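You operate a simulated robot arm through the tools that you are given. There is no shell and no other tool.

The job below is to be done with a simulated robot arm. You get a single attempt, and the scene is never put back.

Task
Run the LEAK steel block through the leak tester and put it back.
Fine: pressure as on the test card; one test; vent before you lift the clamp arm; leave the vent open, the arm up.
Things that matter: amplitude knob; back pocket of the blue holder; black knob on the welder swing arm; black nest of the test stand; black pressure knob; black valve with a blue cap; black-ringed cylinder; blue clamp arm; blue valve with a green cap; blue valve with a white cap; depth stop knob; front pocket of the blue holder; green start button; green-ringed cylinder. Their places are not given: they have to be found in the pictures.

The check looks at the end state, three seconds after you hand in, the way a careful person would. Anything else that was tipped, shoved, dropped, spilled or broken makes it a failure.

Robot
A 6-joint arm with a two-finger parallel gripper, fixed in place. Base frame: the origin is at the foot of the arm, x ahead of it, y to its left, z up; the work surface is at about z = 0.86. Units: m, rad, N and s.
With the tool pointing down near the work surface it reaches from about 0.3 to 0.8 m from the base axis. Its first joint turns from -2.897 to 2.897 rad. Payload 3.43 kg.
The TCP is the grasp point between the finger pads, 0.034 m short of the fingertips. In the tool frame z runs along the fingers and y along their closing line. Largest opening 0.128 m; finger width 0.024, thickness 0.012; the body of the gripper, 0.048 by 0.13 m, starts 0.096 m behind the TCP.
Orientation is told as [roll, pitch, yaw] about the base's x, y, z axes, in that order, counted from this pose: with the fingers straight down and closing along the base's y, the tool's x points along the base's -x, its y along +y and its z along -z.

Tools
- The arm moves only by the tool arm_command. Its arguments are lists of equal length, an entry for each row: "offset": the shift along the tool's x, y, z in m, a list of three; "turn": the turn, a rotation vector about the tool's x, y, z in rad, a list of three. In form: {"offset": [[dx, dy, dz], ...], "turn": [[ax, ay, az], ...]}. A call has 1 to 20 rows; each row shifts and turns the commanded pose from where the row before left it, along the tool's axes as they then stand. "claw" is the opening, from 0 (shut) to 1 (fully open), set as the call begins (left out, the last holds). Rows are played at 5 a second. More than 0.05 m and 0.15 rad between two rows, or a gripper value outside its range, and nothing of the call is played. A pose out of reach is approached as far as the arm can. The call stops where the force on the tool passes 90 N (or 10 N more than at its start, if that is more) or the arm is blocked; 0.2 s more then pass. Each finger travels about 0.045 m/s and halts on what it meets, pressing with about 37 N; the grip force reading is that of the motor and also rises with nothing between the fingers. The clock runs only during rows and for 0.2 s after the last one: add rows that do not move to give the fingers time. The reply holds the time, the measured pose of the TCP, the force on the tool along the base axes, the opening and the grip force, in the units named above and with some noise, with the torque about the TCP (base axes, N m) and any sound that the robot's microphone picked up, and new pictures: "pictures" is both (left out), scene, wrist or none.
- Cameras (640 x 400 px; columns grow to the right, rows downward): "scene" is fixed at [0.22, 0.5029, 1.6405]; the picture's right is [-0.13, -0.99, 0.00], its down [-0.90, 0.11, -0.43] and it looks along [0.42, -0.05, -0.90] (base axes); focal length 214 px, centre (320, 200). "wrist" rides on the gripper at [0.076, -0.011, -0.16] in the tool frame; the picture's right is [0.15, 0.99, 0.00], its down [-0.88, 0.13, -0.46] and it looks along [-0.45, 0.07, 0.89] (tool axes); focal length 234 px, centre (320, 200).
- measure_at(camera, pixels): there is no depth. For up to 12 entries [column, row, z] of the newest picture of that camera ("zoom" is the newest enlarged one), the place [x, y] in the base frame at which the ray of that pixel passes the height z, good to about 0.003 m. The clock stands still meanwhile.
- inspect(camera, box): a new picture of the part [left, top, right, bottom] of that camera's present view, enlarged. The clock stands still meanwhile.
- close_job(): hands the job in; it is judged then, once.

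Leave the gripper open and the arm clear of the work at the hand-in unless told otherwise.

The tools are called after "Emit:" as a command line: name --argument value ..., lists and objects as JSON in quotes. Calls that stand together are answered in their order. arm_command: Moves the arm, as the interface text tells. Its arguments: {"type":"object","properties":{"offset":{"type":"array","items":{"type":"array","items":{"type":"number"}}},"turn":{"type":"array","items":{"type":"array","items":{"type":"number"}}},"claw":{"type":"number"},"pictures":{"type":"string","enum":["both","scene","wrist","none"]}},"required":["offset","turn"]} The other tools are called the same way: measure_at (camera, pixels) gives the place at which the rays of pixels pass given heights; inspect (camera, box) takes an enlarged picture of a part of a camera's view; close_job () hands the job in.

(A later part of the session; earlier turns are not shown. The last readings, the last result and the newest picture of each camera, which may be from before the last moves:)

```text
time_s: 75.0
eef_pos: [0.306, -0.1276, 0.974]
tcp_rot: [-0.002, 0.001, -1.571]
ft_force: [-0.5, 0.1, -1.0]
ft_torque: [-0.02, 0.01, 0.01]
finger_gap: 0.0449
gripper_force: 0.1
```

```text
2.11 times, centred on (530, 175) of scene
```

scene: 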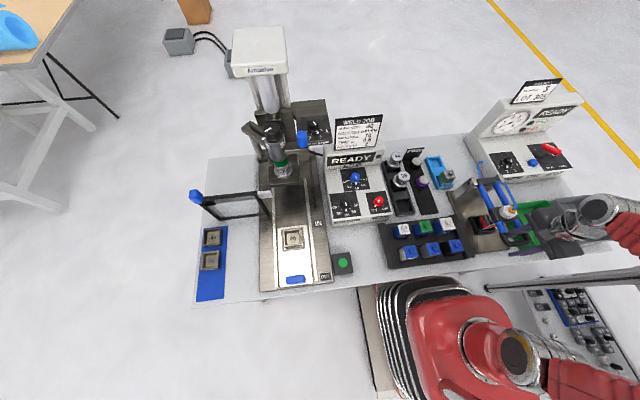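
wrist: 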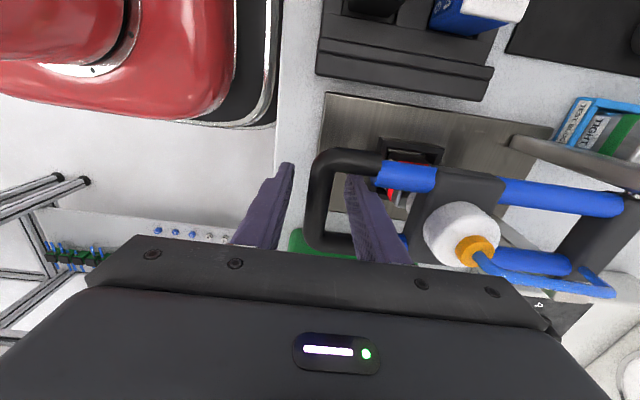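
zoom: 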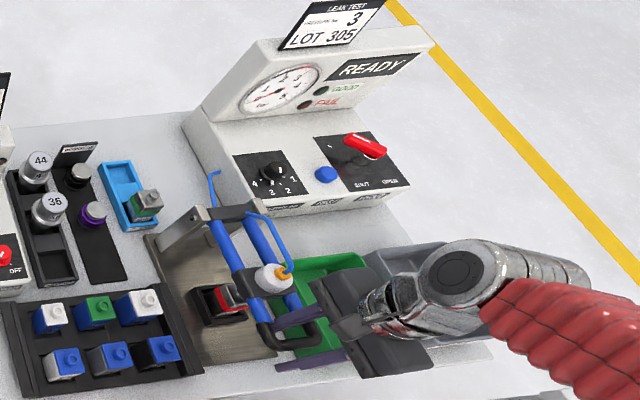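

The arm stays down. I raise the hand straight up out of the handle and inspect the whole tester in the scene view.

Emit:
arm_command --offset '[[0, 0, -0.02], [0, 0, -0.03], [0, 0, -0.04], [0, 0, -0.04], [0, 0, -0.04], [0, 0, 0]]' --turn '[[0, 0, 0], [0, 0, 0], [0, 0, 0], [0, 0, 0], [0, 0, 0], [0, 0, 0]]'

Emit:
inspect --camera "scene" --box '[470, 70, 600, 180]'

Emit:
inspect --camera "scene" --box '[520, 130, 580, 180]'

Emit:
inspect --camera "scene" --box '[455, 165, 545, 260]'

```text
time_s: 76.4
eef_pos: [0.3051, -0.1277, 1.146]
tcp_rot: [0.001, 0.003, -1.569]
ft_force: [0.1, 0.6, 0.1]
ft_torque: [0.01, 0.01, 0.02]
finger_gap: 0.0449
gripper_force: 0.0
```

scene: 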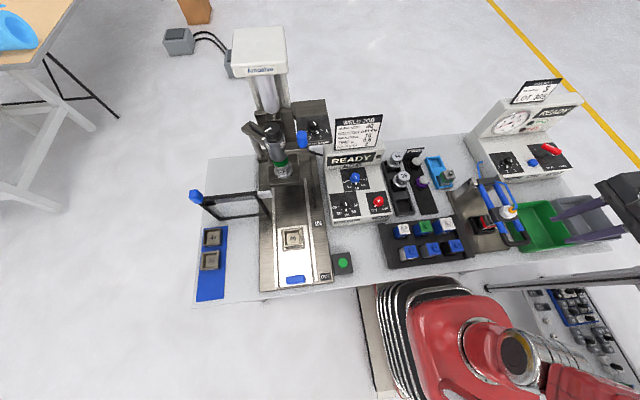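
wrist: 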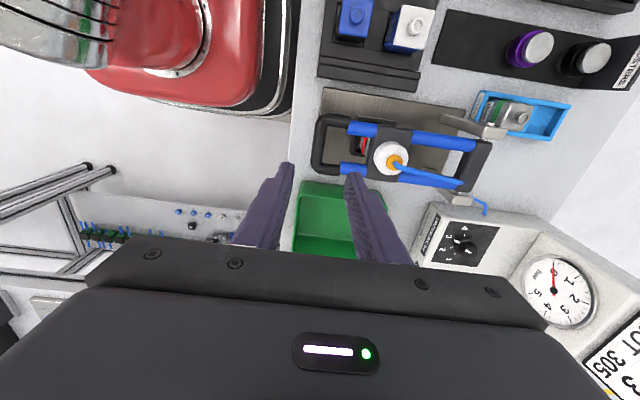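

```text
3.64 times, centred on (535, 125) of scene
```

zoom: 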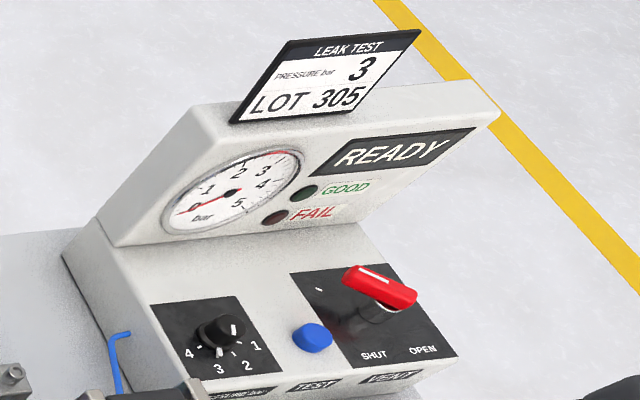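

```text
8.00 times, centred on (550, 155) of scene
```

zoom: 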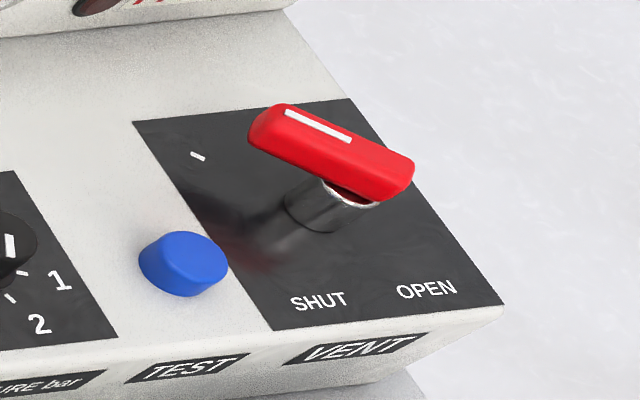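

```text
4.21 times, centred on (500, 212) of scene
```

zoom: 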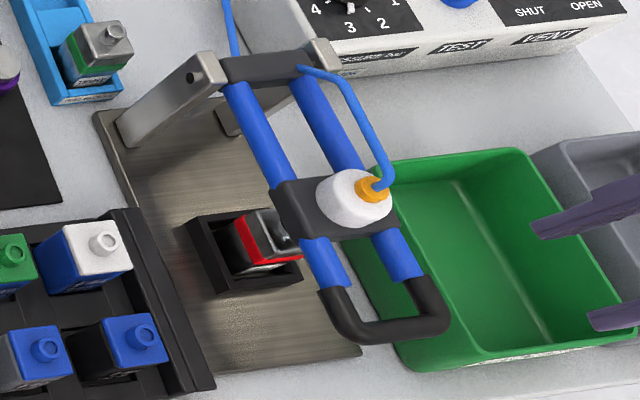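

The vent lever's tip projects exactly onto the SHUT-side tick (8× zoom: tick at 197,157), gauge 0, READY. Pressure 3. Clamp down on the block. Now I turn to yaw 0, close the fingers, and go above the TEST button at (0.605, -0.400).

Emit:
arm_command --offset '[[0, 0, 0], [0, 0, 0], [0, 0, 0], [0, 0, 0], [0, 0, 0], [0, 0, 0], [0, 0, 0], [0, 0, 0], [0, 0, 0], [0, 0, 0], [0, 0, 0], [0, -0.0454, 0], [0, -0.0454, 0], [0, -0.0454, 0], [0, -0.0454, 0], [0, -0.0454, 0], [0, -0.0454, 0], [0, 0, 0]]' --turn '[[0, 0, -0.1428], [0, 0, -0.1428], [0, 0, -0.1428], [0, 0, -0.1428], [0, 0, -0.1428], [0, 0, -0.1428], [0, 0, -0.1428], [0, 0, -0.1428], [0, 0, -0.1428], [0, 0, -0.1428], [0, 0, -0.1428], [0, 0, 0], [0, 0, 0], [0, 0, 0], [0, 0, 0], [0, 0, 0], [0, 0, 0], [0, 0, 0]]' --claw 0.0 --pictures "none"

Emit:
arm_command --offset '[[-0.0429, 0, 0], [-0.0429, 0, 0], [-0.0429, 0, 0], [-0.0429, 0, 0], [-0.0429, 0, 0], [-0.0429, 0, 0], [-0.0429, 0, 0], [0, 0, 0.03], [0, 0, 0.03], [0, 0, 0], [0, 0, 0]]' --turn '[[0, 0, 0], [0, 0, 0], [0, 0, 0], [0, 0, 0], [0, 0, 0], [0, 0, 0], [0, 0, 0], [0, 0, 0], [0, 0, 0], [0, 0, 0], [0, 0, 0]]'

```text
time_s: 80.2
eef_pos: [0.3053, -0.4006, 1.1451]
tcp_rot: [0.001, -0.002, -0.001]
ft_force: [-0.6, 1.0, -0.3]
ft_torque: [0.0, 0.02, 0.01]
finger_gap: 0.0
gripper_force: 33.1
```

```text
time_s: 82.6
eef_pos: [0.6034, -0.4027, 1.0831]
tcp_rot: [0.002, 0.001, 0.0]
ft_force: [0.4, -0.5, -0.4]
ft_torque: [-0.01, -0.01, -0.03]
finger_gap: 0.0
gripper_force: 33.2
```

scene: 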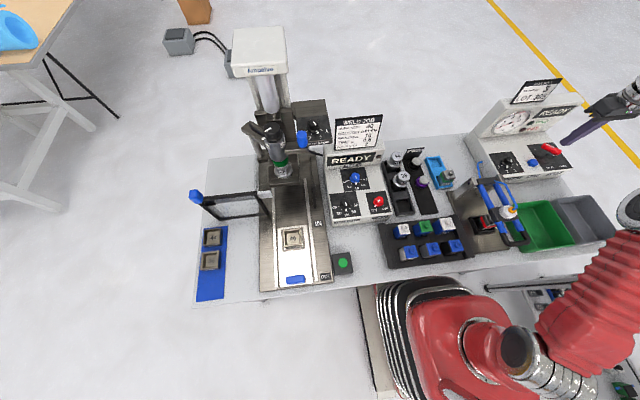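
wrist: 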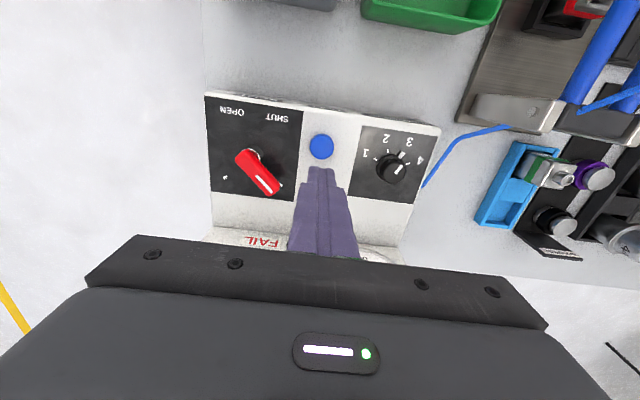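

The button (px 321,146) is right where the tool axis passes (row ≈145). I zoom to confirm, also the vent lever.

Emit:
inspect --camera "wrist" --box '[200, 80, 440, 230]'

Emit:
measure_at --camera "wrist" --pixels '[[321.5, 146, 0.94], [321.5, 146, 0.935]]'

```text
2.67 times, centred on (320, 155) of wrist
```

zoom: 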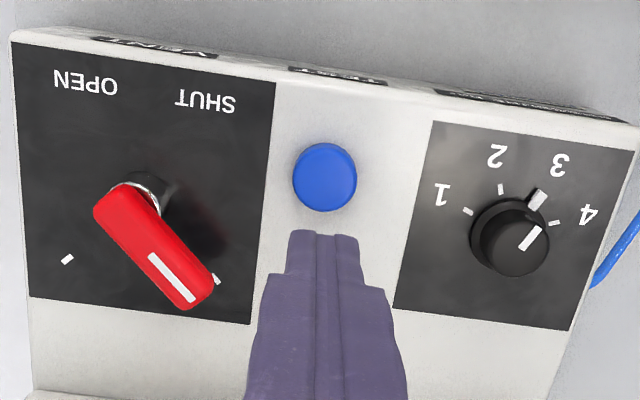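

```text
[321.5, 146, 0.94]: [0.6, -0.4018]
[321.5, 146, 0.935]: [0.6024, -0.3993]
```

Aligned. I descend to tip ≈1 cm above the button.

Emit:
arm_command --offset '[[0.002, 0.002, 0], [0, 0, 0.035], [0, 0, 0.035], [0, 0, 0.028], [0, 0, 0], [0, 0, 0]]' --turn '[[0, 0, 0], [0, 0, 0], [0, 0, 0], [0, 0, 0], [0, 0, 0], [0, 0, 0]]'

Emit:
inspect --camera "wrist" --box '[240, 100, 400, 230]'

Emit:
inspect --camera "scene" --box '[490, 90, 590, 190]'

```text
time_s: 84.0
eef_pos: [0.6011, -0.3973, 0.9855]
tcp_rot: [0.002, 0.0, -0.003]
ft_force: [0.3, 0.1, -0.3]
ft_torque: [-0.02, 0.01, -0.01]
finger_gap: 0.0
gripper_force: 33.1
```

scene: 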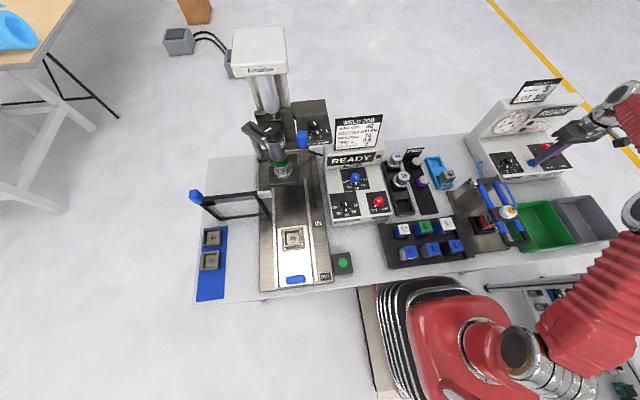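
wrist: 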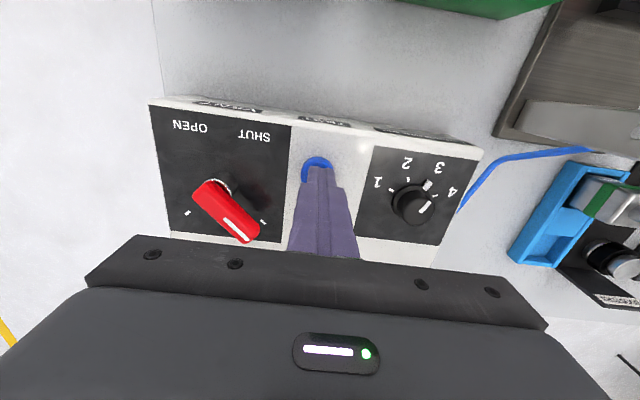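

```text
3.08 times, centred on (320, 165) of wrist
```

zoom: 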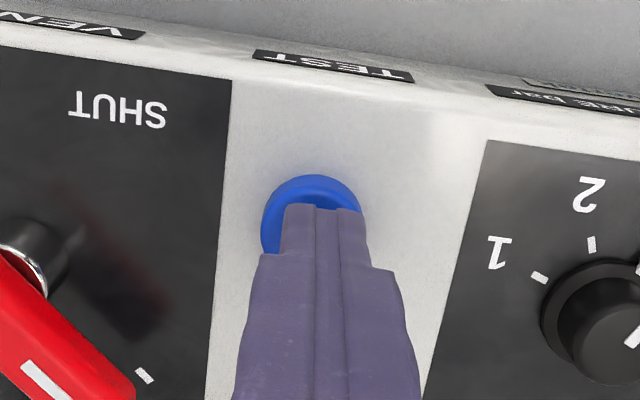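

```text
4.00 times, centred on (540, 140) of scene
```

zoom: 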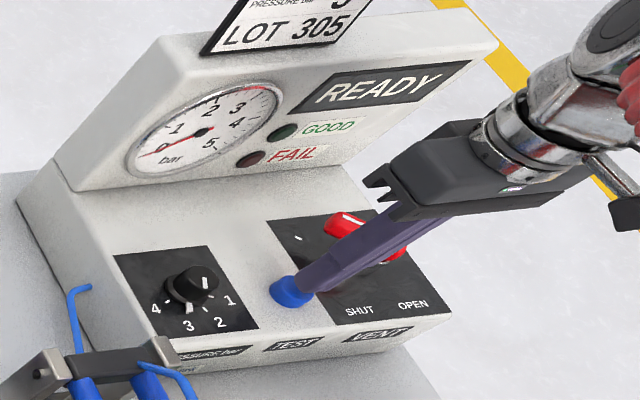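

Fingers are ~3 mm to the +y side; I shift -3 mm and press down in small steps, one press only.

Emit:
arm_command --offset '[[0, -0.003, 0], [0, 0, 0.007], [0, 0, 0]]' --turn '[[0, 0, 0], [0, 0, 0], [0, 0, 0]]' --pictures "none"

Emit:
arm_command --offset '[[0, 0, 0.003], [0, 0, 0]]' --turn '[[0, 0, 0], [0, 0, 0]]' --pictures "none"

```text
time_s: 84.8
eef_pos: [0.6036, -0.4015, 0.9782]
tcp_rot: [0.001, 0.0, -0.002]
ft_force: [-0.9, 0.5, 0.0]
ft_torque: [0.04, 0.0, -0.03]
finger_gap: 0.0003
gripper_force: 33.4
```

```text
time_s: 85.4
eef_pos: [0.6038, -0.4021, 0.9765]
tcp_rot: [0.001, 0.001, -0.001]
ft_force: [0.6, -0.4, 0.4]
ft_torque: [-0.05, 0.02, -0.01]
finger_gap: 0.0
gripper_force: 32.9
```

No contact yet (tip ≈0.942). Continue 3 mm at a time, with the scene picture to see the display.

Emit:
arm_command --offset '[[0, 0, 0.003], [0, 0, 0]]' --turn '[[0, 0, 0], [0, 0, 0]]' --pictures "none"

Emit:
inspect --camera "scene" --box '[490, 90, 590, 190]'

```text
time_s: 86.0
eef_pos: [0.6042, -0.4014, 0.9739]
tcp_rot: [0.003, 0.0, -0.002]
ft_force: [0.2, -0.9, 1.4]
ft_torque: [-0.01, -0.01, -0.03]
finger_gap: 0.0
gripper_force: 33.3
heard: click
```

```text
4.00 times, centred on (540, 140) of scene
```

zoom: 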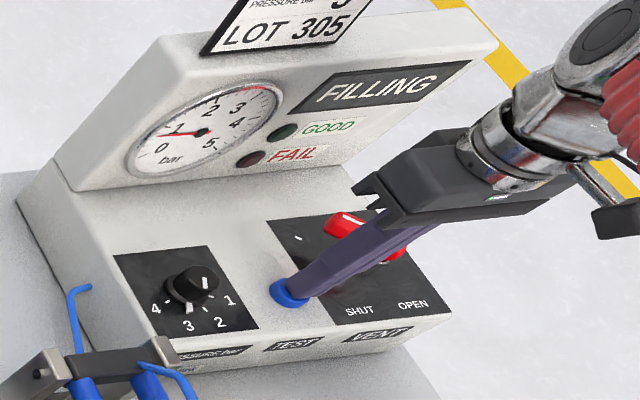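

A click; the display shows FILLING and the gauge rises — so the vent is indeed shut. I lift off the button and wait.

Emit:
arm_command --offset '[[0, 0, -0.03], [0, 0, -0.04], [0, 0, -0.04], [0, 0, 0], [0, 0, 0]]' --turn '[[0, 0, 0], [0, 0, 0], [0, 0, 0], [0, 0, 0], [0, 0, 0]]' --pictures "none"

Emit:
inspect --camera "scene" --box '[490, 80, 590, 180]'

```text
time_s: 87.2
eef_pos: [0.6021, -0.4026, 1.0832]
tcp_rot: [0.002, 0.0, -0.002]
ft_force: [0.2, -0.1, 0.1]
ft_torque: [0.01, -0.01, -0.01]
finger_gap: 0.0
gripper_force: 33.0
```

```text
4.00 times, centred on (540, 130) of scene
```

zoom: 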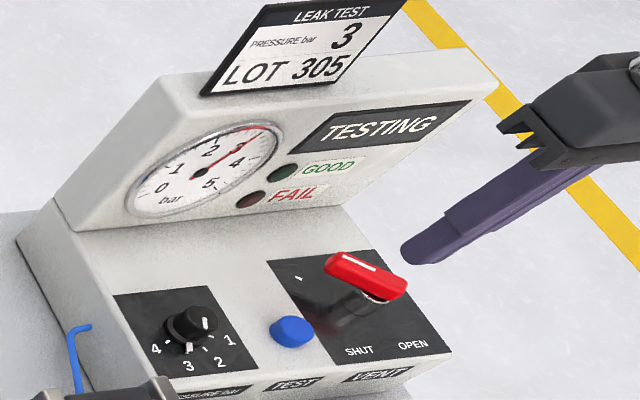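

The display shows TESTING with the gauge at about 3 bar. I wait a few seconds.

Emit:
arm_command --offset '[[0, 0, 0], [0, 0, 0], [0, 0, 0], [0, 0, 0], [0, 0, 0], [0, 0, 0], [0, 0, 0], [0, 0, 0], [0, 0, 0], [0, 0, 0]]' --turn '[[0, 0, 0], [0, 0, 0], [0, 0, 0], [0, 0, 0], [0, 0, 0], [0, 0, 0], [0, 0, 0], [0, 0, 0], [0, 0, 0], [0, 0, 0]]' --pictures "none"

Emit:
inspect --camera "scene" --box '[490, 80, 590, 180]'

```text
time_s: 89.4
eef_pos: [0.6022, -0.4029, 1.0844]
tcp_rot: [0.003, 0.0, -0.002]
ft_force: [-1.3, -0.1, 0.3]
ft_torque: [0.01, -0.01, 0.04]
finger_gap: 0.0001
gripper_force: 32.7
```

```text
4.00 times, centred on (540, 130) of scene
```

zoom: 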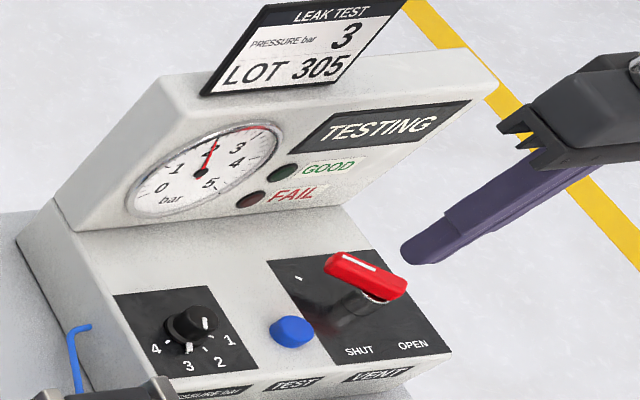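

Pressure is falling to ~2 bar as expected for the LEAK block; still TESTING. I wait more.

Emit:
arm_command --offset '[[0, 0, 0], [0, 0, 0], [0, 0, 0], [0, 0, 0], [0, 0, 0], [0, 0, 0], [0, 0, 0], [0, 0, 0], [0, 0, 0], [0, 0, 0], [0, 0, 0], [0, 0, 0]]' --turn '[[0, 0, 0], [0, 0, 0], [0, 0, 0], [0, 0, 0], [0, 0, 0], [0, 0, 0], [0, 0, 0], [0, 0, 0], [0, 0, 0], [0, 0, 0], [0, 0, 0], [0, 0, 0]]' --pictures "none"

Emit:
inspect --camera "scene" --box '[490, 80, 590, 180]'

```text
time_s: 92.0
eef_pos: [0.6022, -0.4024, 1.083]
tcp_rot: [0.002, 0.0, 0.0]
ft_force: [0.0, 0.9, -1.1]
ft_torque: [-0.01, 0.03, -0.01]
finger_gap: 0.0
gripper_force: 33.1
```

```text
4.00 times, centred on (540, 130) of scene
```

zoom: 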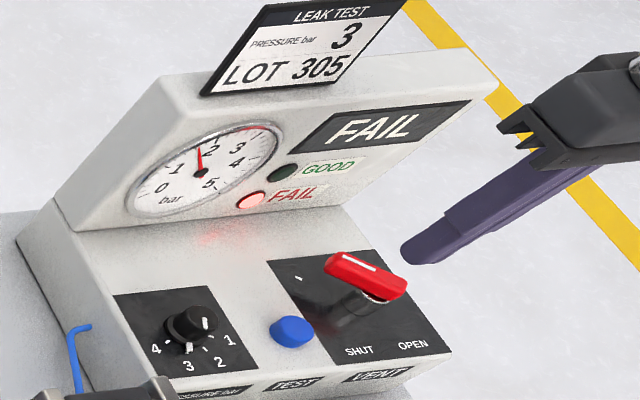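

Result: FAIL lamp lit — the test is complete. Now open the vent. I move to about (0.60, -0.47, 1.10) to view the vent lever closely.

Emit:
arm_command --offset '[[0, -0.035, 0], [0, -0.035, 0], [0, 0, 0], [0, 0, 0]]' --turn '[[0, 0, 0], [0, 0, 0], [0, 0, 0], [0, 0, 0]]'

Emit:
inspect --camera "wrist" --box '[250, 90, 410, 220]'

Emit:
inspect --camera "scene" --box '[525, 130, 575, 175]'

```text
time_s: 93.0
eef_pos: [0.5933, -0.4648, 1.0775]
tcp_rot: [0.0, 0.001, -0.002]
ft_force: [0.2, -0.4, -0.3]
ft_torque: [0.03, -0.03, -0.03]
finger_gap: 0.0002
gripper_force: 32.7
out of reach, approached as far as the arm can: row 2
```

scene: 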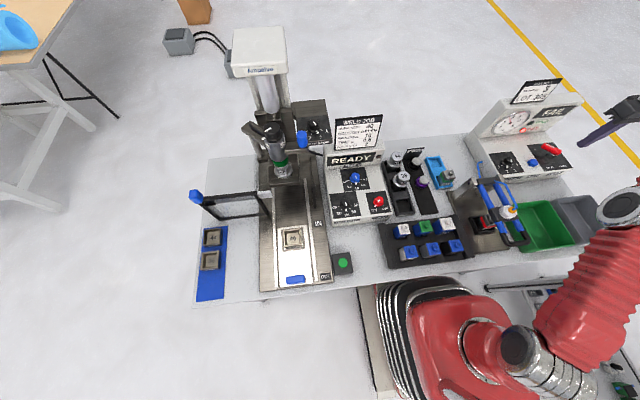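
wrist: 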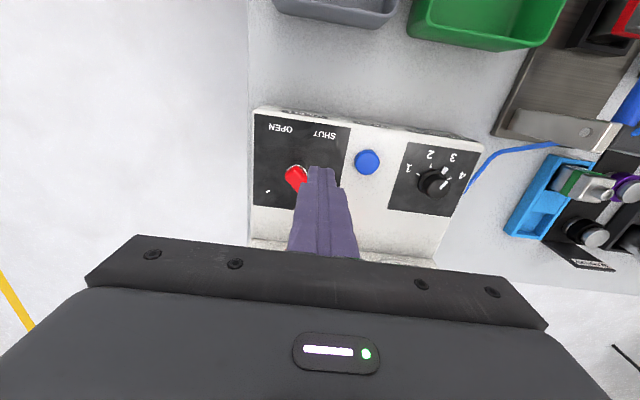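

```text
3.08 times, centred on (330, 155) of wrist
```

zoom: 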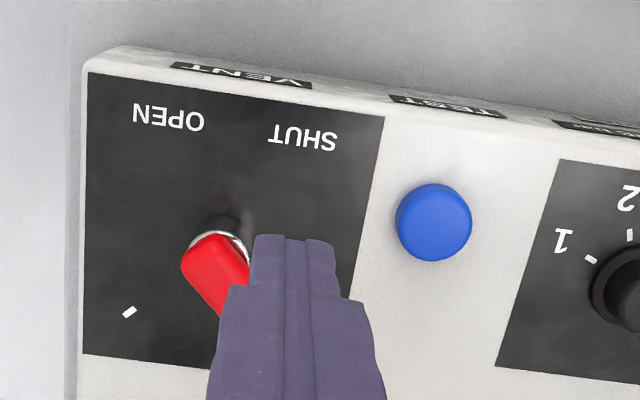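

```text
8.89 times, centred on (550, 152) of scene
```

zoom: 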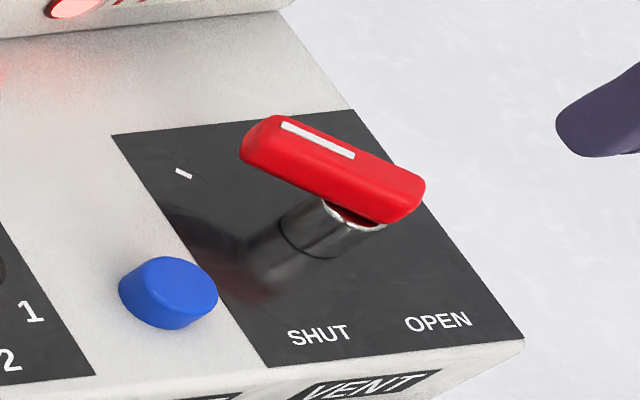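

Vertical reach ends near r≈0.755 here, so I'll use a tool tilt toward +x and push the lever sideways with closed fingers. I measure the stem base, ticks, and lever ends first.

Emit:
measure_at --camera "wrist" --pixels '[[300.1, 162.1, 0.929], [268, 191.4, 0.929], [300, 168, 0.945], [293, 172, 0.955], [367, 162, 0.937]]'

Emit:
measure_at --camera "scene" --pixels '[[548.5, 156.3, 0.929], [534.6, 149, 0.929], [541.5, 146.5, 0.95], [541.5, 146.5, 0.96], [561, 151.5, 0.95], [561, 151.5, 0.96], [553.5, 153.4, 0.945], [550, 147, 0.96], [550, 147, 0.965]]'

```text
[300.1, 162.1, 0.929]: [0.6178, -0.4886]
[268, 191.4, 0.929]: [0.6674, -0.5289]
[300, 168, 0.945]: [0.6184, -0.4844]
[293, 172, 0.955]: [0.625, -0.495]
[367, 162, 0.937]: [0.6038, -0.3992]
```

```text
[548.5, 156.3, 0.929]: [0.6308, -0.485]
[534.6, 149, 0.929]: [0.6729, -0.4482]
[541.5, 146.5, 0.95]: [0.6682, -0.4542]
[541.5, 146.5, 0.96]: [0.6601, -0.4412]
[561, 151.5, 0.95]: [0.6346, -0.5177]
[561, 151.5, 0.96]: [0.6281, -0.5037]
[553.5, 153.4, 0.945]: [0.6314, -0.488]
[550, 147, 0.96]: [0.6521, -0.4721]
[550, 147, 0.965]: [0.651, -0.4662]
```

Ticks: OPEN (0.667,-0.529), SHUT (0.673,-0.448), so the pivot is near (0.630,-0.488) and the lever (z≈0.945–0.962) lies at 45°. Plan: tilt tool 25° toward +x, put closed fingertips on the near (TEST-button) side of the lever and push it clockwise 90°. First I step back in y and tilt.

Emit:
arm_command --offset '[[0, 0.03, 0], [0, 0, 0], [0, 0, 0], [0, 0, 0], [0, 0, 0], [0, 0, 0]]' --turn '[[0, 0, 0], [0, -0.1454, 0], [0, -0.1454, 0], [0, -0.1454, 0], [0, 0, 0], [0, 0, 0]]'

Emit:
inspect --camera "scene" --box '[490, 80, 610, 180]'

```text
time_s: 94.4
eef_pos: [0.5943, -0.4362, 1.0791]
tcp_rot: [0.003, -0.435, -0.003]
ft_force: [-0.2, -0.3, -0.1]
ft_torque: [0.0, -0.02, 0.01]
finger_gap: 0.0
gripper_force: 32.6
```

scene: 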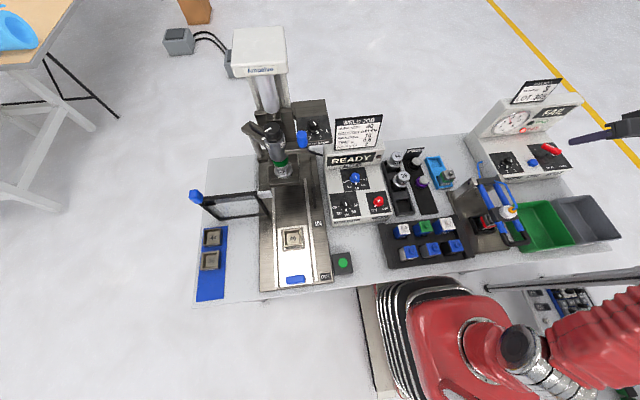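
wrist: 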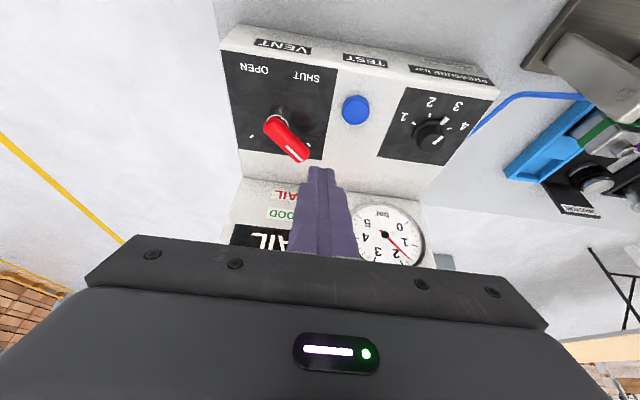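

```text
4.00 times, centred on (550, 130) of scene
```

zoom: 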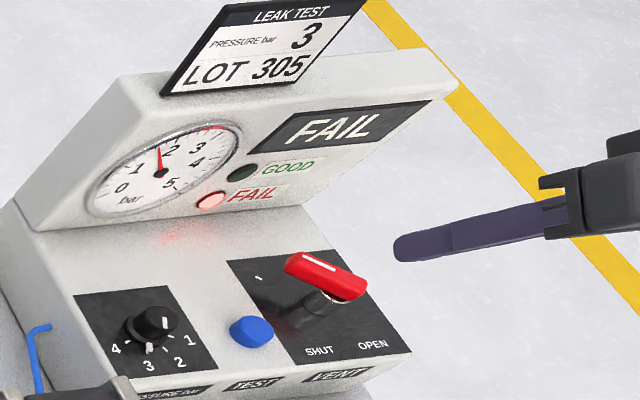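

Tilted as planned. The lever is well visible in the wrist view; I zoom and measure its outline at z≈0.96.

Emit:
inspect --camera "wrist" --box '[220, 50, 350, 170]'

```text
3.33 times, centred on (285, 110) of wrist
```

zoom: 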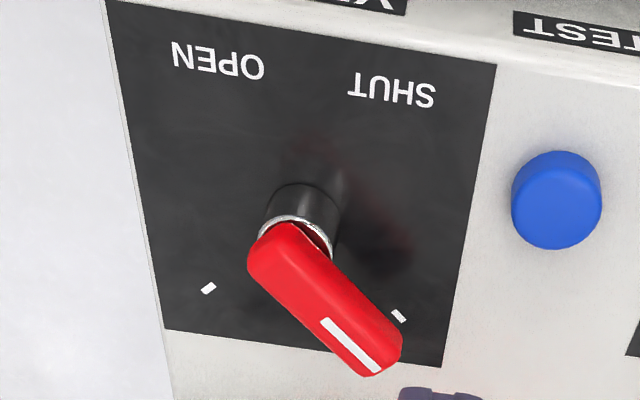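

Emit:
measure_at --camera "zoom" --pixels '[[208, 288, 0.929], [399, 316, 0.929], [303, 190, 0.929], [248, 262, 0.96], [297, 225, 0.96], [403, 343, 0.96], [365, 375, 0.96], [385, 360, 0.96], [272, 243, 0.96], [556, 195, 0.938], [296, 220, 0.945]]'

```text
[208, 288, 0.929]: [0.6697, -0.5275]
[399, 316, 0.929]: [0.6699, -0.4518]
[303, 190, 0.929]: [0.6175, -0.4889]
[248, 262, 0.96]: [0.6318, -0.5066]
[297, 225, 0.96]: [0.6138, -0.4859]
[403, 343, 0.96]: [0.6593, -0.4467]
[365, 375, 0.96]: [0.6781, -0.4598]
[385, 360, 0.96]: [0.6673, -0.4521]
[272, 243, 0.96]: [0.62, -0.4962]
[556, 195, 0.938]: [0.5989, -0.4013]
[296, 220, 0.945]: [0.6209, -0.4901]
```

Lever runs from tail (0.62,-0.496) to tip (0.668,-0.452), pivot ≈(0.626,-0.489). I descend on its near side toward (tip) (0.619,-0.437), first to TCP z≈1.004.

Emit:
arm_command --offset '[[0.0112, 0, 0.0362], [0.0112, 0, 0.0362], [0, 0, 0], [0, 0, 0]]' --turn '[[0, 0, 0], [0, 0, 0], [0, 0, 0], [0, 0, 0]]'

Emit:
inspect --camera "wrist" --box '[220, 80, 400, 230]'

Emit:
inspect --camera "scene" --box '[510, 110, 590, 180]'

```text
time_s: 95.4
eef_pos: [0.6031, -0.434, 1.0034]
tcp_rot: [0.001, -0.436, -0.001]
ft_force: [0.2, -0.6, 0.4]
ft_torque: [-0.01, -0.01, -0.03]
finger_gap: 0.0001
gripper_force: 32.9
```

scene: 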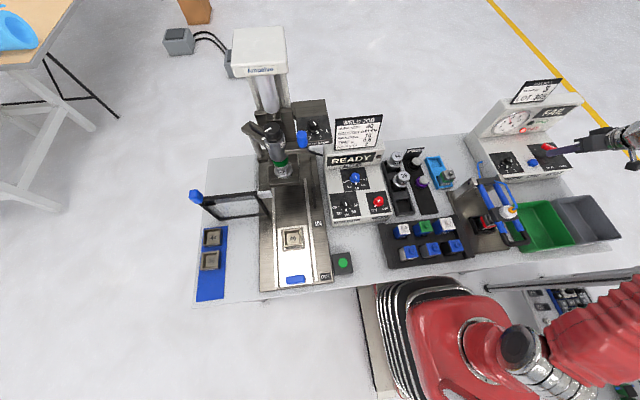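
wrist: 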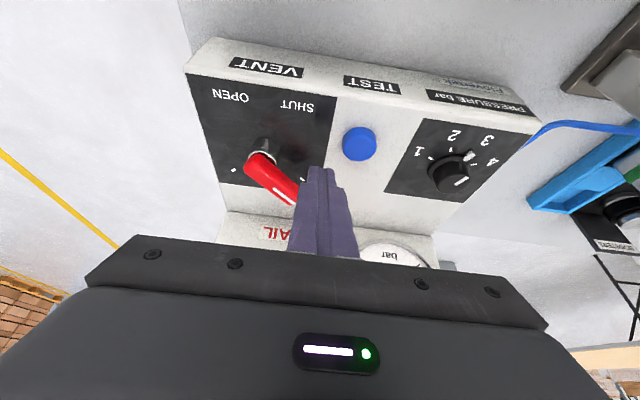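

```text
2.67 times, centred on (310, 155) of wrist
```

zoom: 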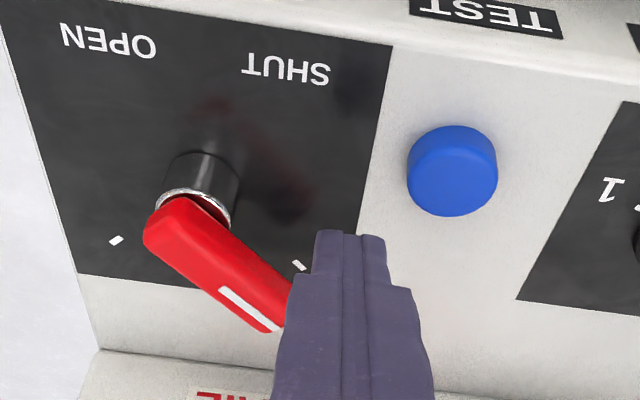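

```text
5.71 times, centred on (550, 145) of scene
```

zoom: 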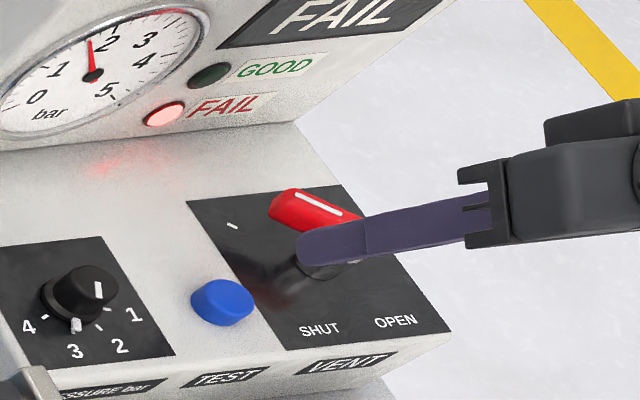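

The fingers are on the near side of the lever with clearance. Descend 0.03 more.

Emit:
arm_command --offset '[[0.0063, 0, 0.0136], [0.0063, 0, 0.0136], [0, 0, 0]]' --turn '[[0, 0, 0], [0, 0, 0], [0, 0, 0]]'

Emit:
inspect --camera "wrist" --box '[200, 80, 400, 230]'

```text
time_s: 96.2
eef_pos: [0.6039, -0.4359, 0.9744]
tcp_rot: [0.001, -0.437, -0.002]
ft_force: [0.2, 0.4, 0.7]
ft_torque: [-0.03, 0.01, -0.01]
finger_gap: 0.0
gripper_force: 33.1
```

scene: 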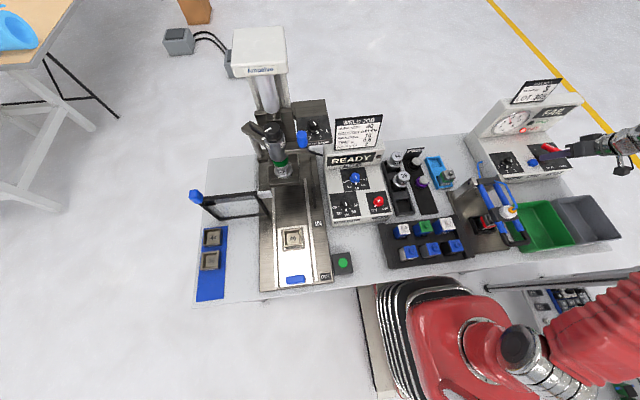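
wrist: 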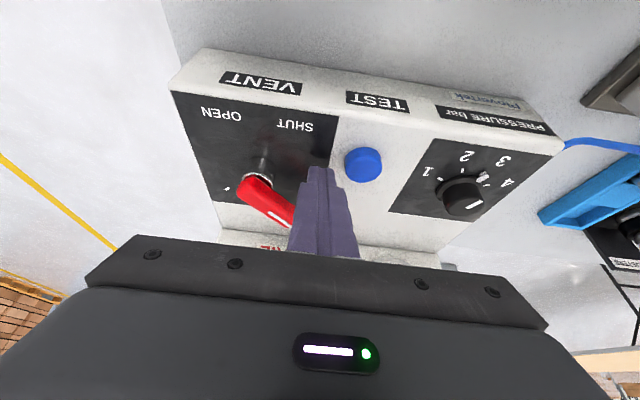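

```text
2.67 times, centred on (300, 155) of wrist
```

zoom: 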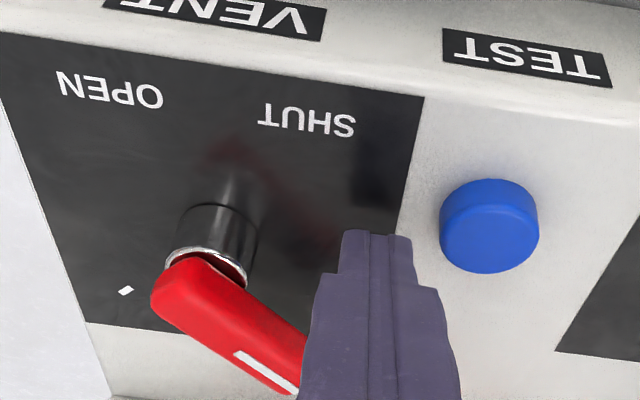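

I push along the arc: first three steps (lever to about +15°), then look.

Emit:
arm_command --offset '[[-0.0083, -0.005, 0.0039], [-0.0083, -0.0055, 0.0038], [-0.0101, -0.0024, 0.0047], [-0.0094, -0.0064, 0.0044], [0, 0, 0]]' --turn '[[0, 0, 0], [0, 0, 0], [0, 0, 0], [0, 0, 0], [0, 0, 0]]'

Emit:
inspect --camera "wrist" --box '[200, 80, 400, 230]'

Emit:
inspect --camera "scene" --box '[510, 100, 590, 180]'

```text
time_s: 97.4
eef_pos: [0.645, -0.4539, 0.9744]
tcp_rot: [0.001, -0.437, -0.002]
ft_force: [0.1, 1.4, -0.5]
ft_torque: [0.0, 0.03, 0.03]
finger_gap: 0.0
gripper_force: 33.0
```

scene: 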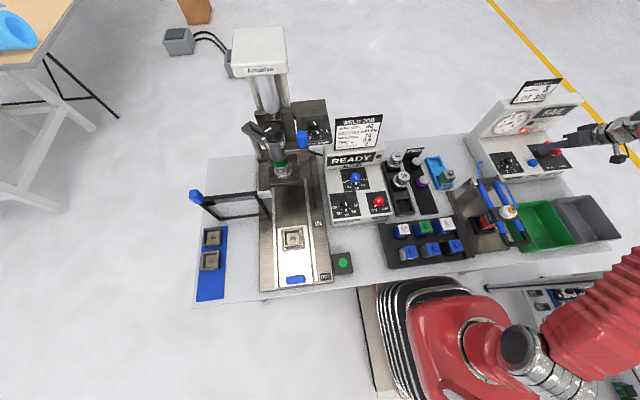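
wrist: 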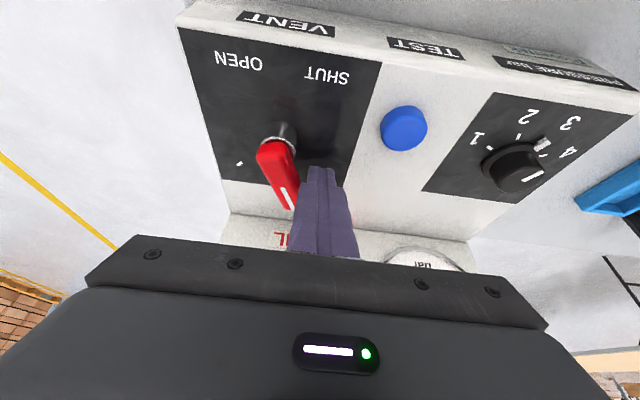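

```text
2.67 times, centred on (300, 155) of wrist
```

zoom: 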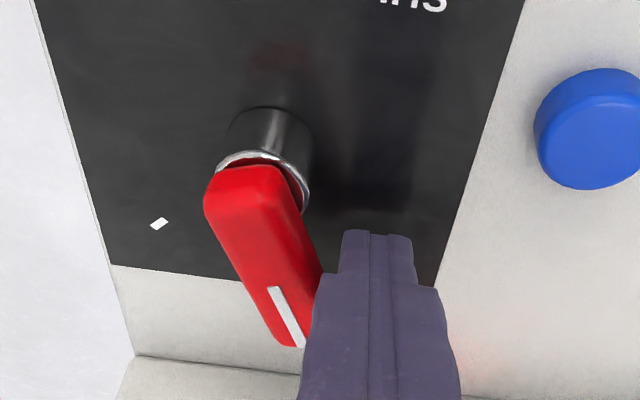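

```text
5.00 times, centred on (550, 140) of scene
```

zoom: 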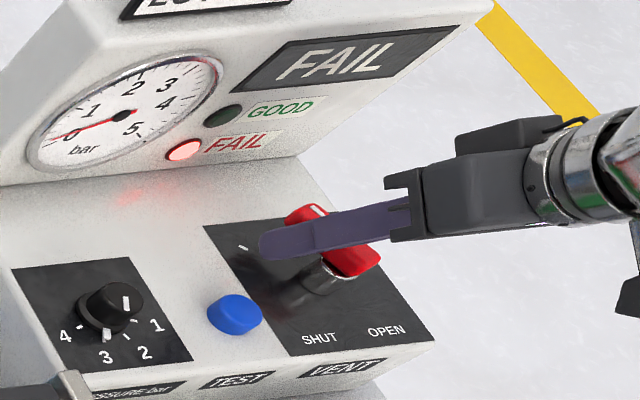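

The lever is turning and the gauge already fell to 0. Continue pushing to the OPEN tick.

Emit:
arm_command --offset '[[-0.0072, -0.0098, 0.0033], [-0.0052, -0.0068, 0.0024], [-0.0036, -0.009, 0.0017], [-0.0008, -0.0108, 0.0004], [0, 0, 0]]' --turn '[[0, 0, 0], [0, 0, 0], [0, 0, 0], [0, 0, 0], [0, 0, 0]]'

Emit:
inspect --camera "wrist" --box '[200, 80, 400, 230]'

Emit:
inspect --camera "scene" --box '[510, 100, 590, 180]'

```text
time_s: 98.6
eef_pos: [0.6643, -0.4892, 0.9739]
tcp_rot: [0.004, -0.437, -0.001]
ft_force: [1.5, 16.5, 3.0]
ft_torque: [0.04, 0.06, -0.13]
finger_gap: 0.0
gripper_force: 33.3
```

scene: 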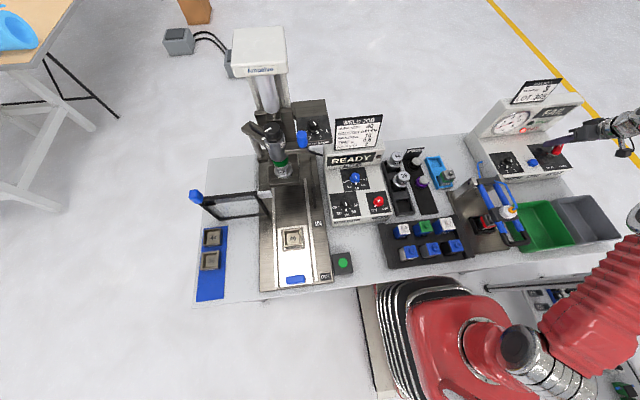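
wrist: 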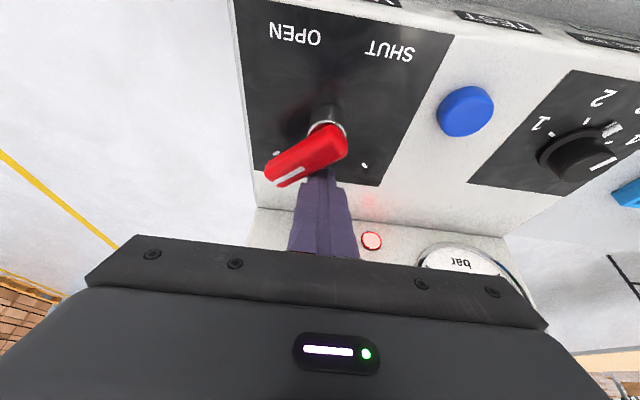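

```text
2.67 times, centred on (300, 155) of wrist
```

zoom: 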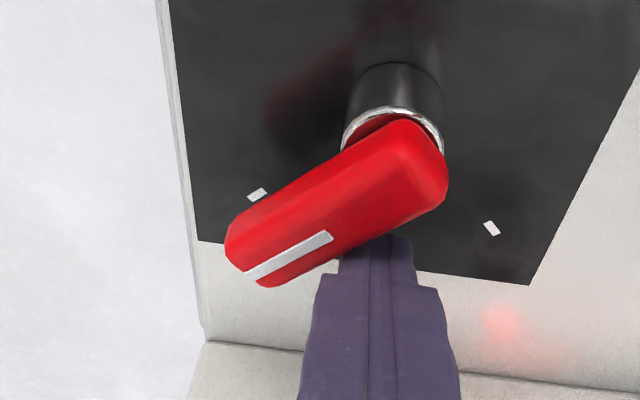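

```text
5.00 times, centred on (550, 140) of scene
```

zoom: 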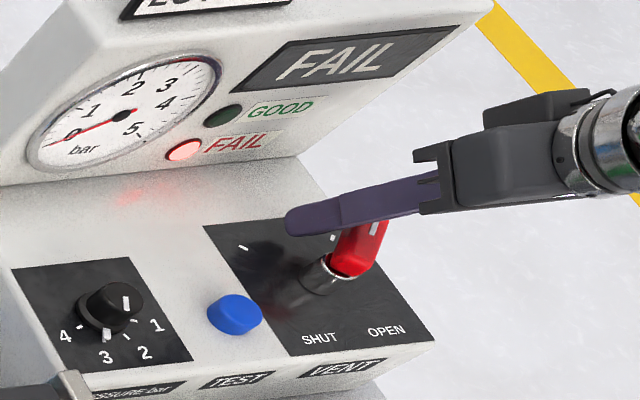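

Lever is at its OPEN stop (16 N back-force), gauge at 0. I back off +y 2 cm, then rise straight up.

Emit:
arm_command --offset '[[0, 0.012, 0], [0, 0.012, 0], [-0.0169, 0, -0.0362], [-0.0169, 0, -0.0362], [-0.0169, 0, -0.0362], [0, 0, 0], [0, 0, 0]]' --turn '[[0, 0, 0], [0, 0, 0], [0, 0, 0], [0, 0, 0], [0, 0, 0], [0, 0, 0], [0, 0, 0]]'

Emit:
inspect --camera "wrist" --box '[200, 40, 400, 190]'

Emit:
inspect --camera "scene" --box '[510, 100, 590, 180]'

```text
time_s: 100.2
eef_pos: [0.6653, -0.4668, 1.0932]
tcp_rot: [0.002, -0.436, -0.001]
ft_force: [0.9, 0.7, 0.0]
ft_torque: [-0.01, -0.02, 0.0]
finger_gap: 0.0001
gripper_force: 33.0
```

scene: 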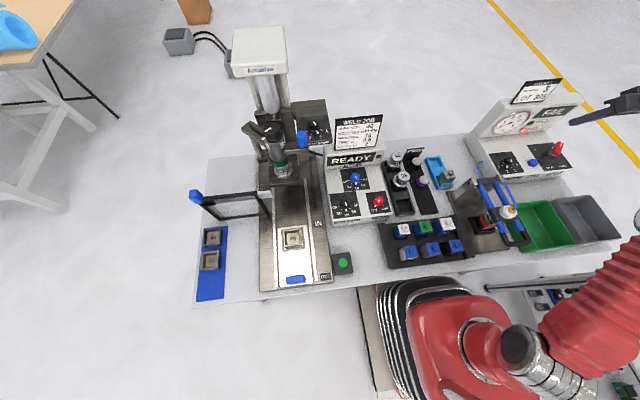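
wrist: 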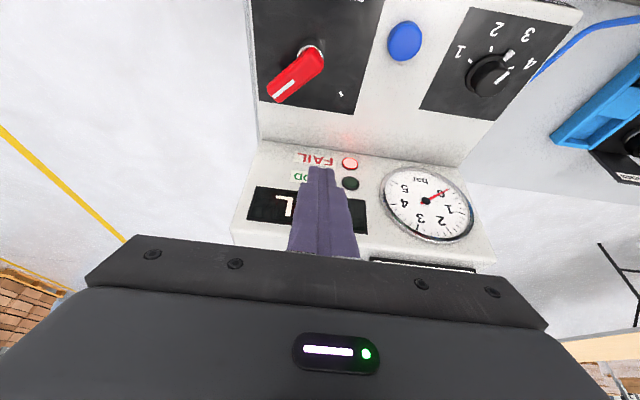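

```text
2.67 times, centred on (300, 115) of wrist
```

zoom: 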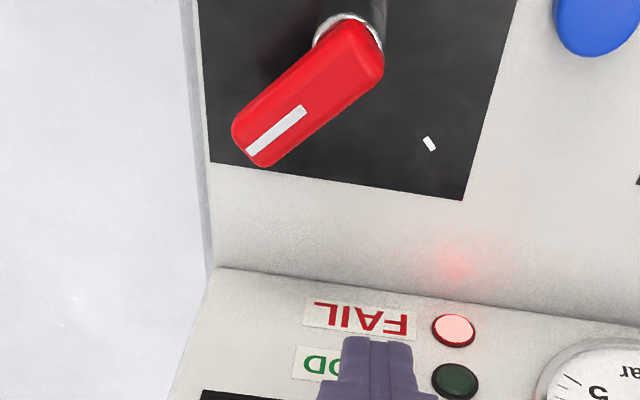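

```text
5.00 times, centred on (550, 140) of scene
```

zoom: 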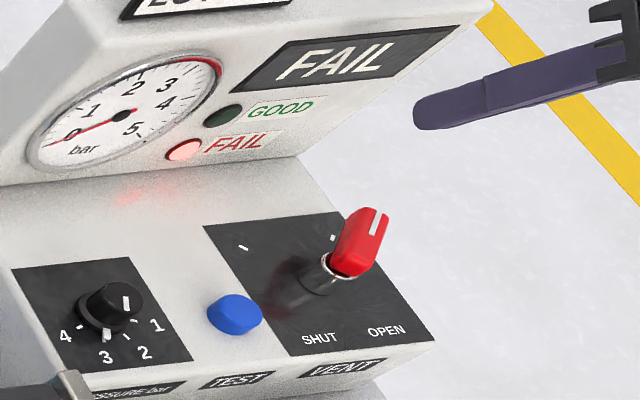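

Vent stands on OPEN, gauge reads 0. Now I go back to lift the clamp arm: retreat -x, untilt, and cross toward the handle.

Emit:
arm_command --offset '[[0.0408, 0, -0.019], [0.0408, 0, -0.019], [0.0408, 0, -0.019], [0.0408, 0, -0.019], [0.0408, 0, -0.019], [0, 0, 0], [0, 0, 0], [0, 0, 0], [0, 0.0424, 0], [0, 0.0424, 0], [0, 0.0424, 0], [0, 0.0424, 0], [0, 0.0424, 0], [0, 0.0424, 0], [0, 0.0424, 0], [0, 0.0424, 0], [0, 0, 0]]' --turn '[[0, 0, 0], [0, 0, 0], [0, 0, 0], [0, 0, 0], [0, 0, 0], [0, 0.1454, 0], [0, 0.1454, 0], [0, 0.1454, 0], [0, 0, 0], [0, 0, 0], [0, 0, 0], [0, 0, 0], [0, 0, 0], [0, 0, 0], [0, 0, 0], [0, 0, 0], [0, 0, 0]]' --claw 0.45

```text
time_s: 103.8
eef_pos: [0.4374, -0.1265, 1.092]
tcp_rot: [0.0, 0.001, -0.001]
ft_force: [-0.3, 0.1, -0.4]
ft_torque: [-0.02, 0.02, -0.01]
finger_gap: 0.0576
gripper_force: 0.1
```

scene: 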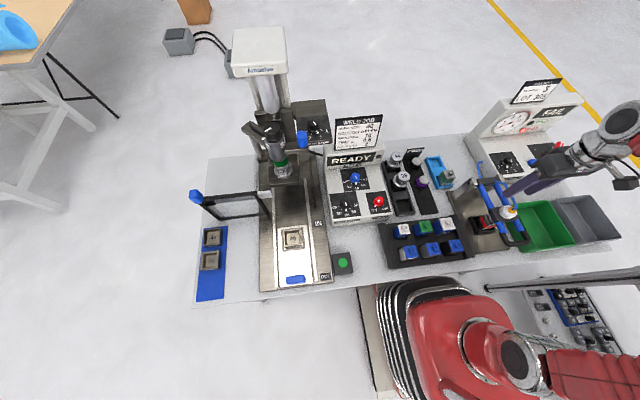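
wrist: 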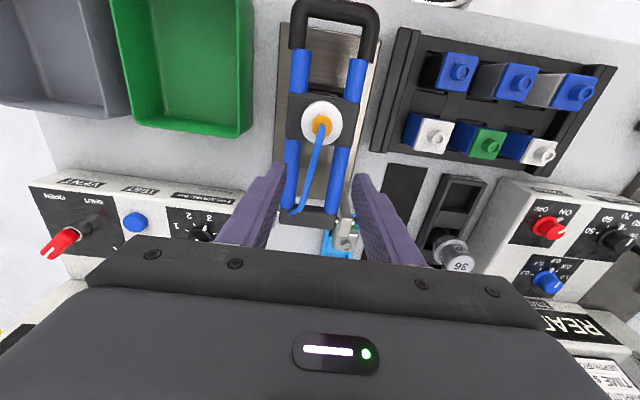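

Now back to x≈0.3035 above the bar, then turn the tool +90°.

Emit:
arm_command --offset '[[0.0446, 0, -0.01], [0.0446, 0, -0.01], [0.0446, 0, -0.01], [0, 0, 0], [0, 0, 0], [0, 0, 0], [0, 0, 0], [0, 0, 0], [0, 0, 0], [0, 0, 0], [0, 0, 0], [0, 0, 0], [0, 0, 0], [0, 0, 0], [0, 0, 0], [0, 0, 0]]' --turn '[[0, 0, 0], [0, 0, 0], [0, 0, 0], [0, 0, 0.1428], [0, 0, 0.1428], [0, 0, 0.1428], [0, 0, 0.1428], [0, 0, 0.1428], [0, 0, 0.1428], [0, 0, 0.1428], [0, 0, 0.1428], [0, 0, 0.1428], [0, 0, 0.1428], [0, 0, 0.1428], [0, 0, 0], [0, 0, 0]]'

Emit:
inspect --camera "wrist" --box '[240, 70, 480, 250]'

```text
time_s: 107.2
eef_pos: [0.3043, -0.1273, 1.1258]
tcp_rot: [0.0, 0.001, -1.573]
ft_force: [-0.3, 0.7, 0.5]
ft_torque: [0.03, -0.02, 0.0]
finger_gap: 0.0576
gripper_force: 0.2
```

scene: 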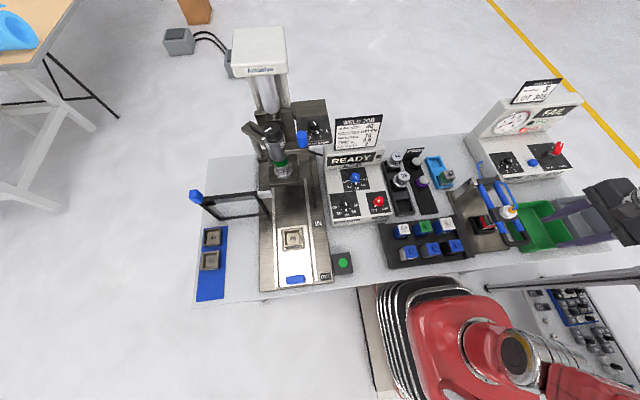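
wrist: 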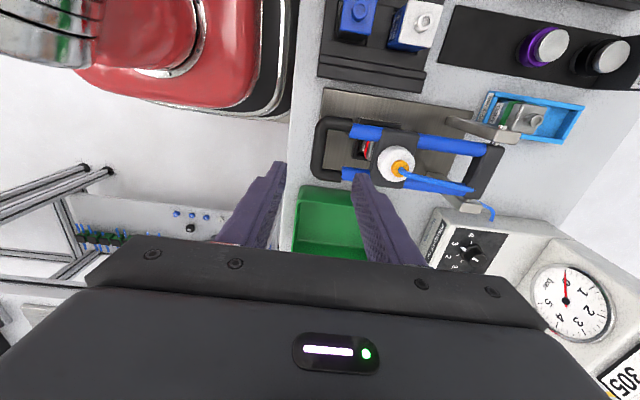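

```text
2.22 times, centred on (360, 160) of wrist
```

zoom: 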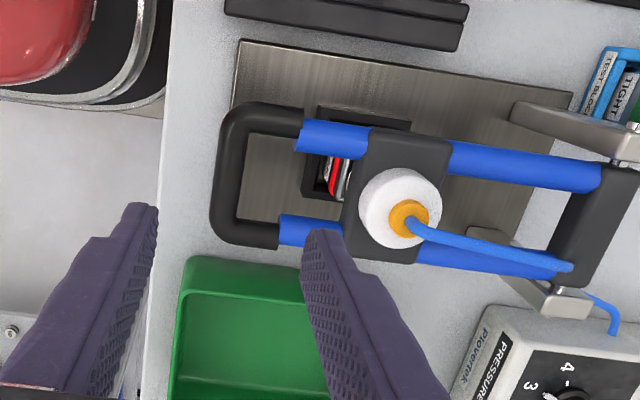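

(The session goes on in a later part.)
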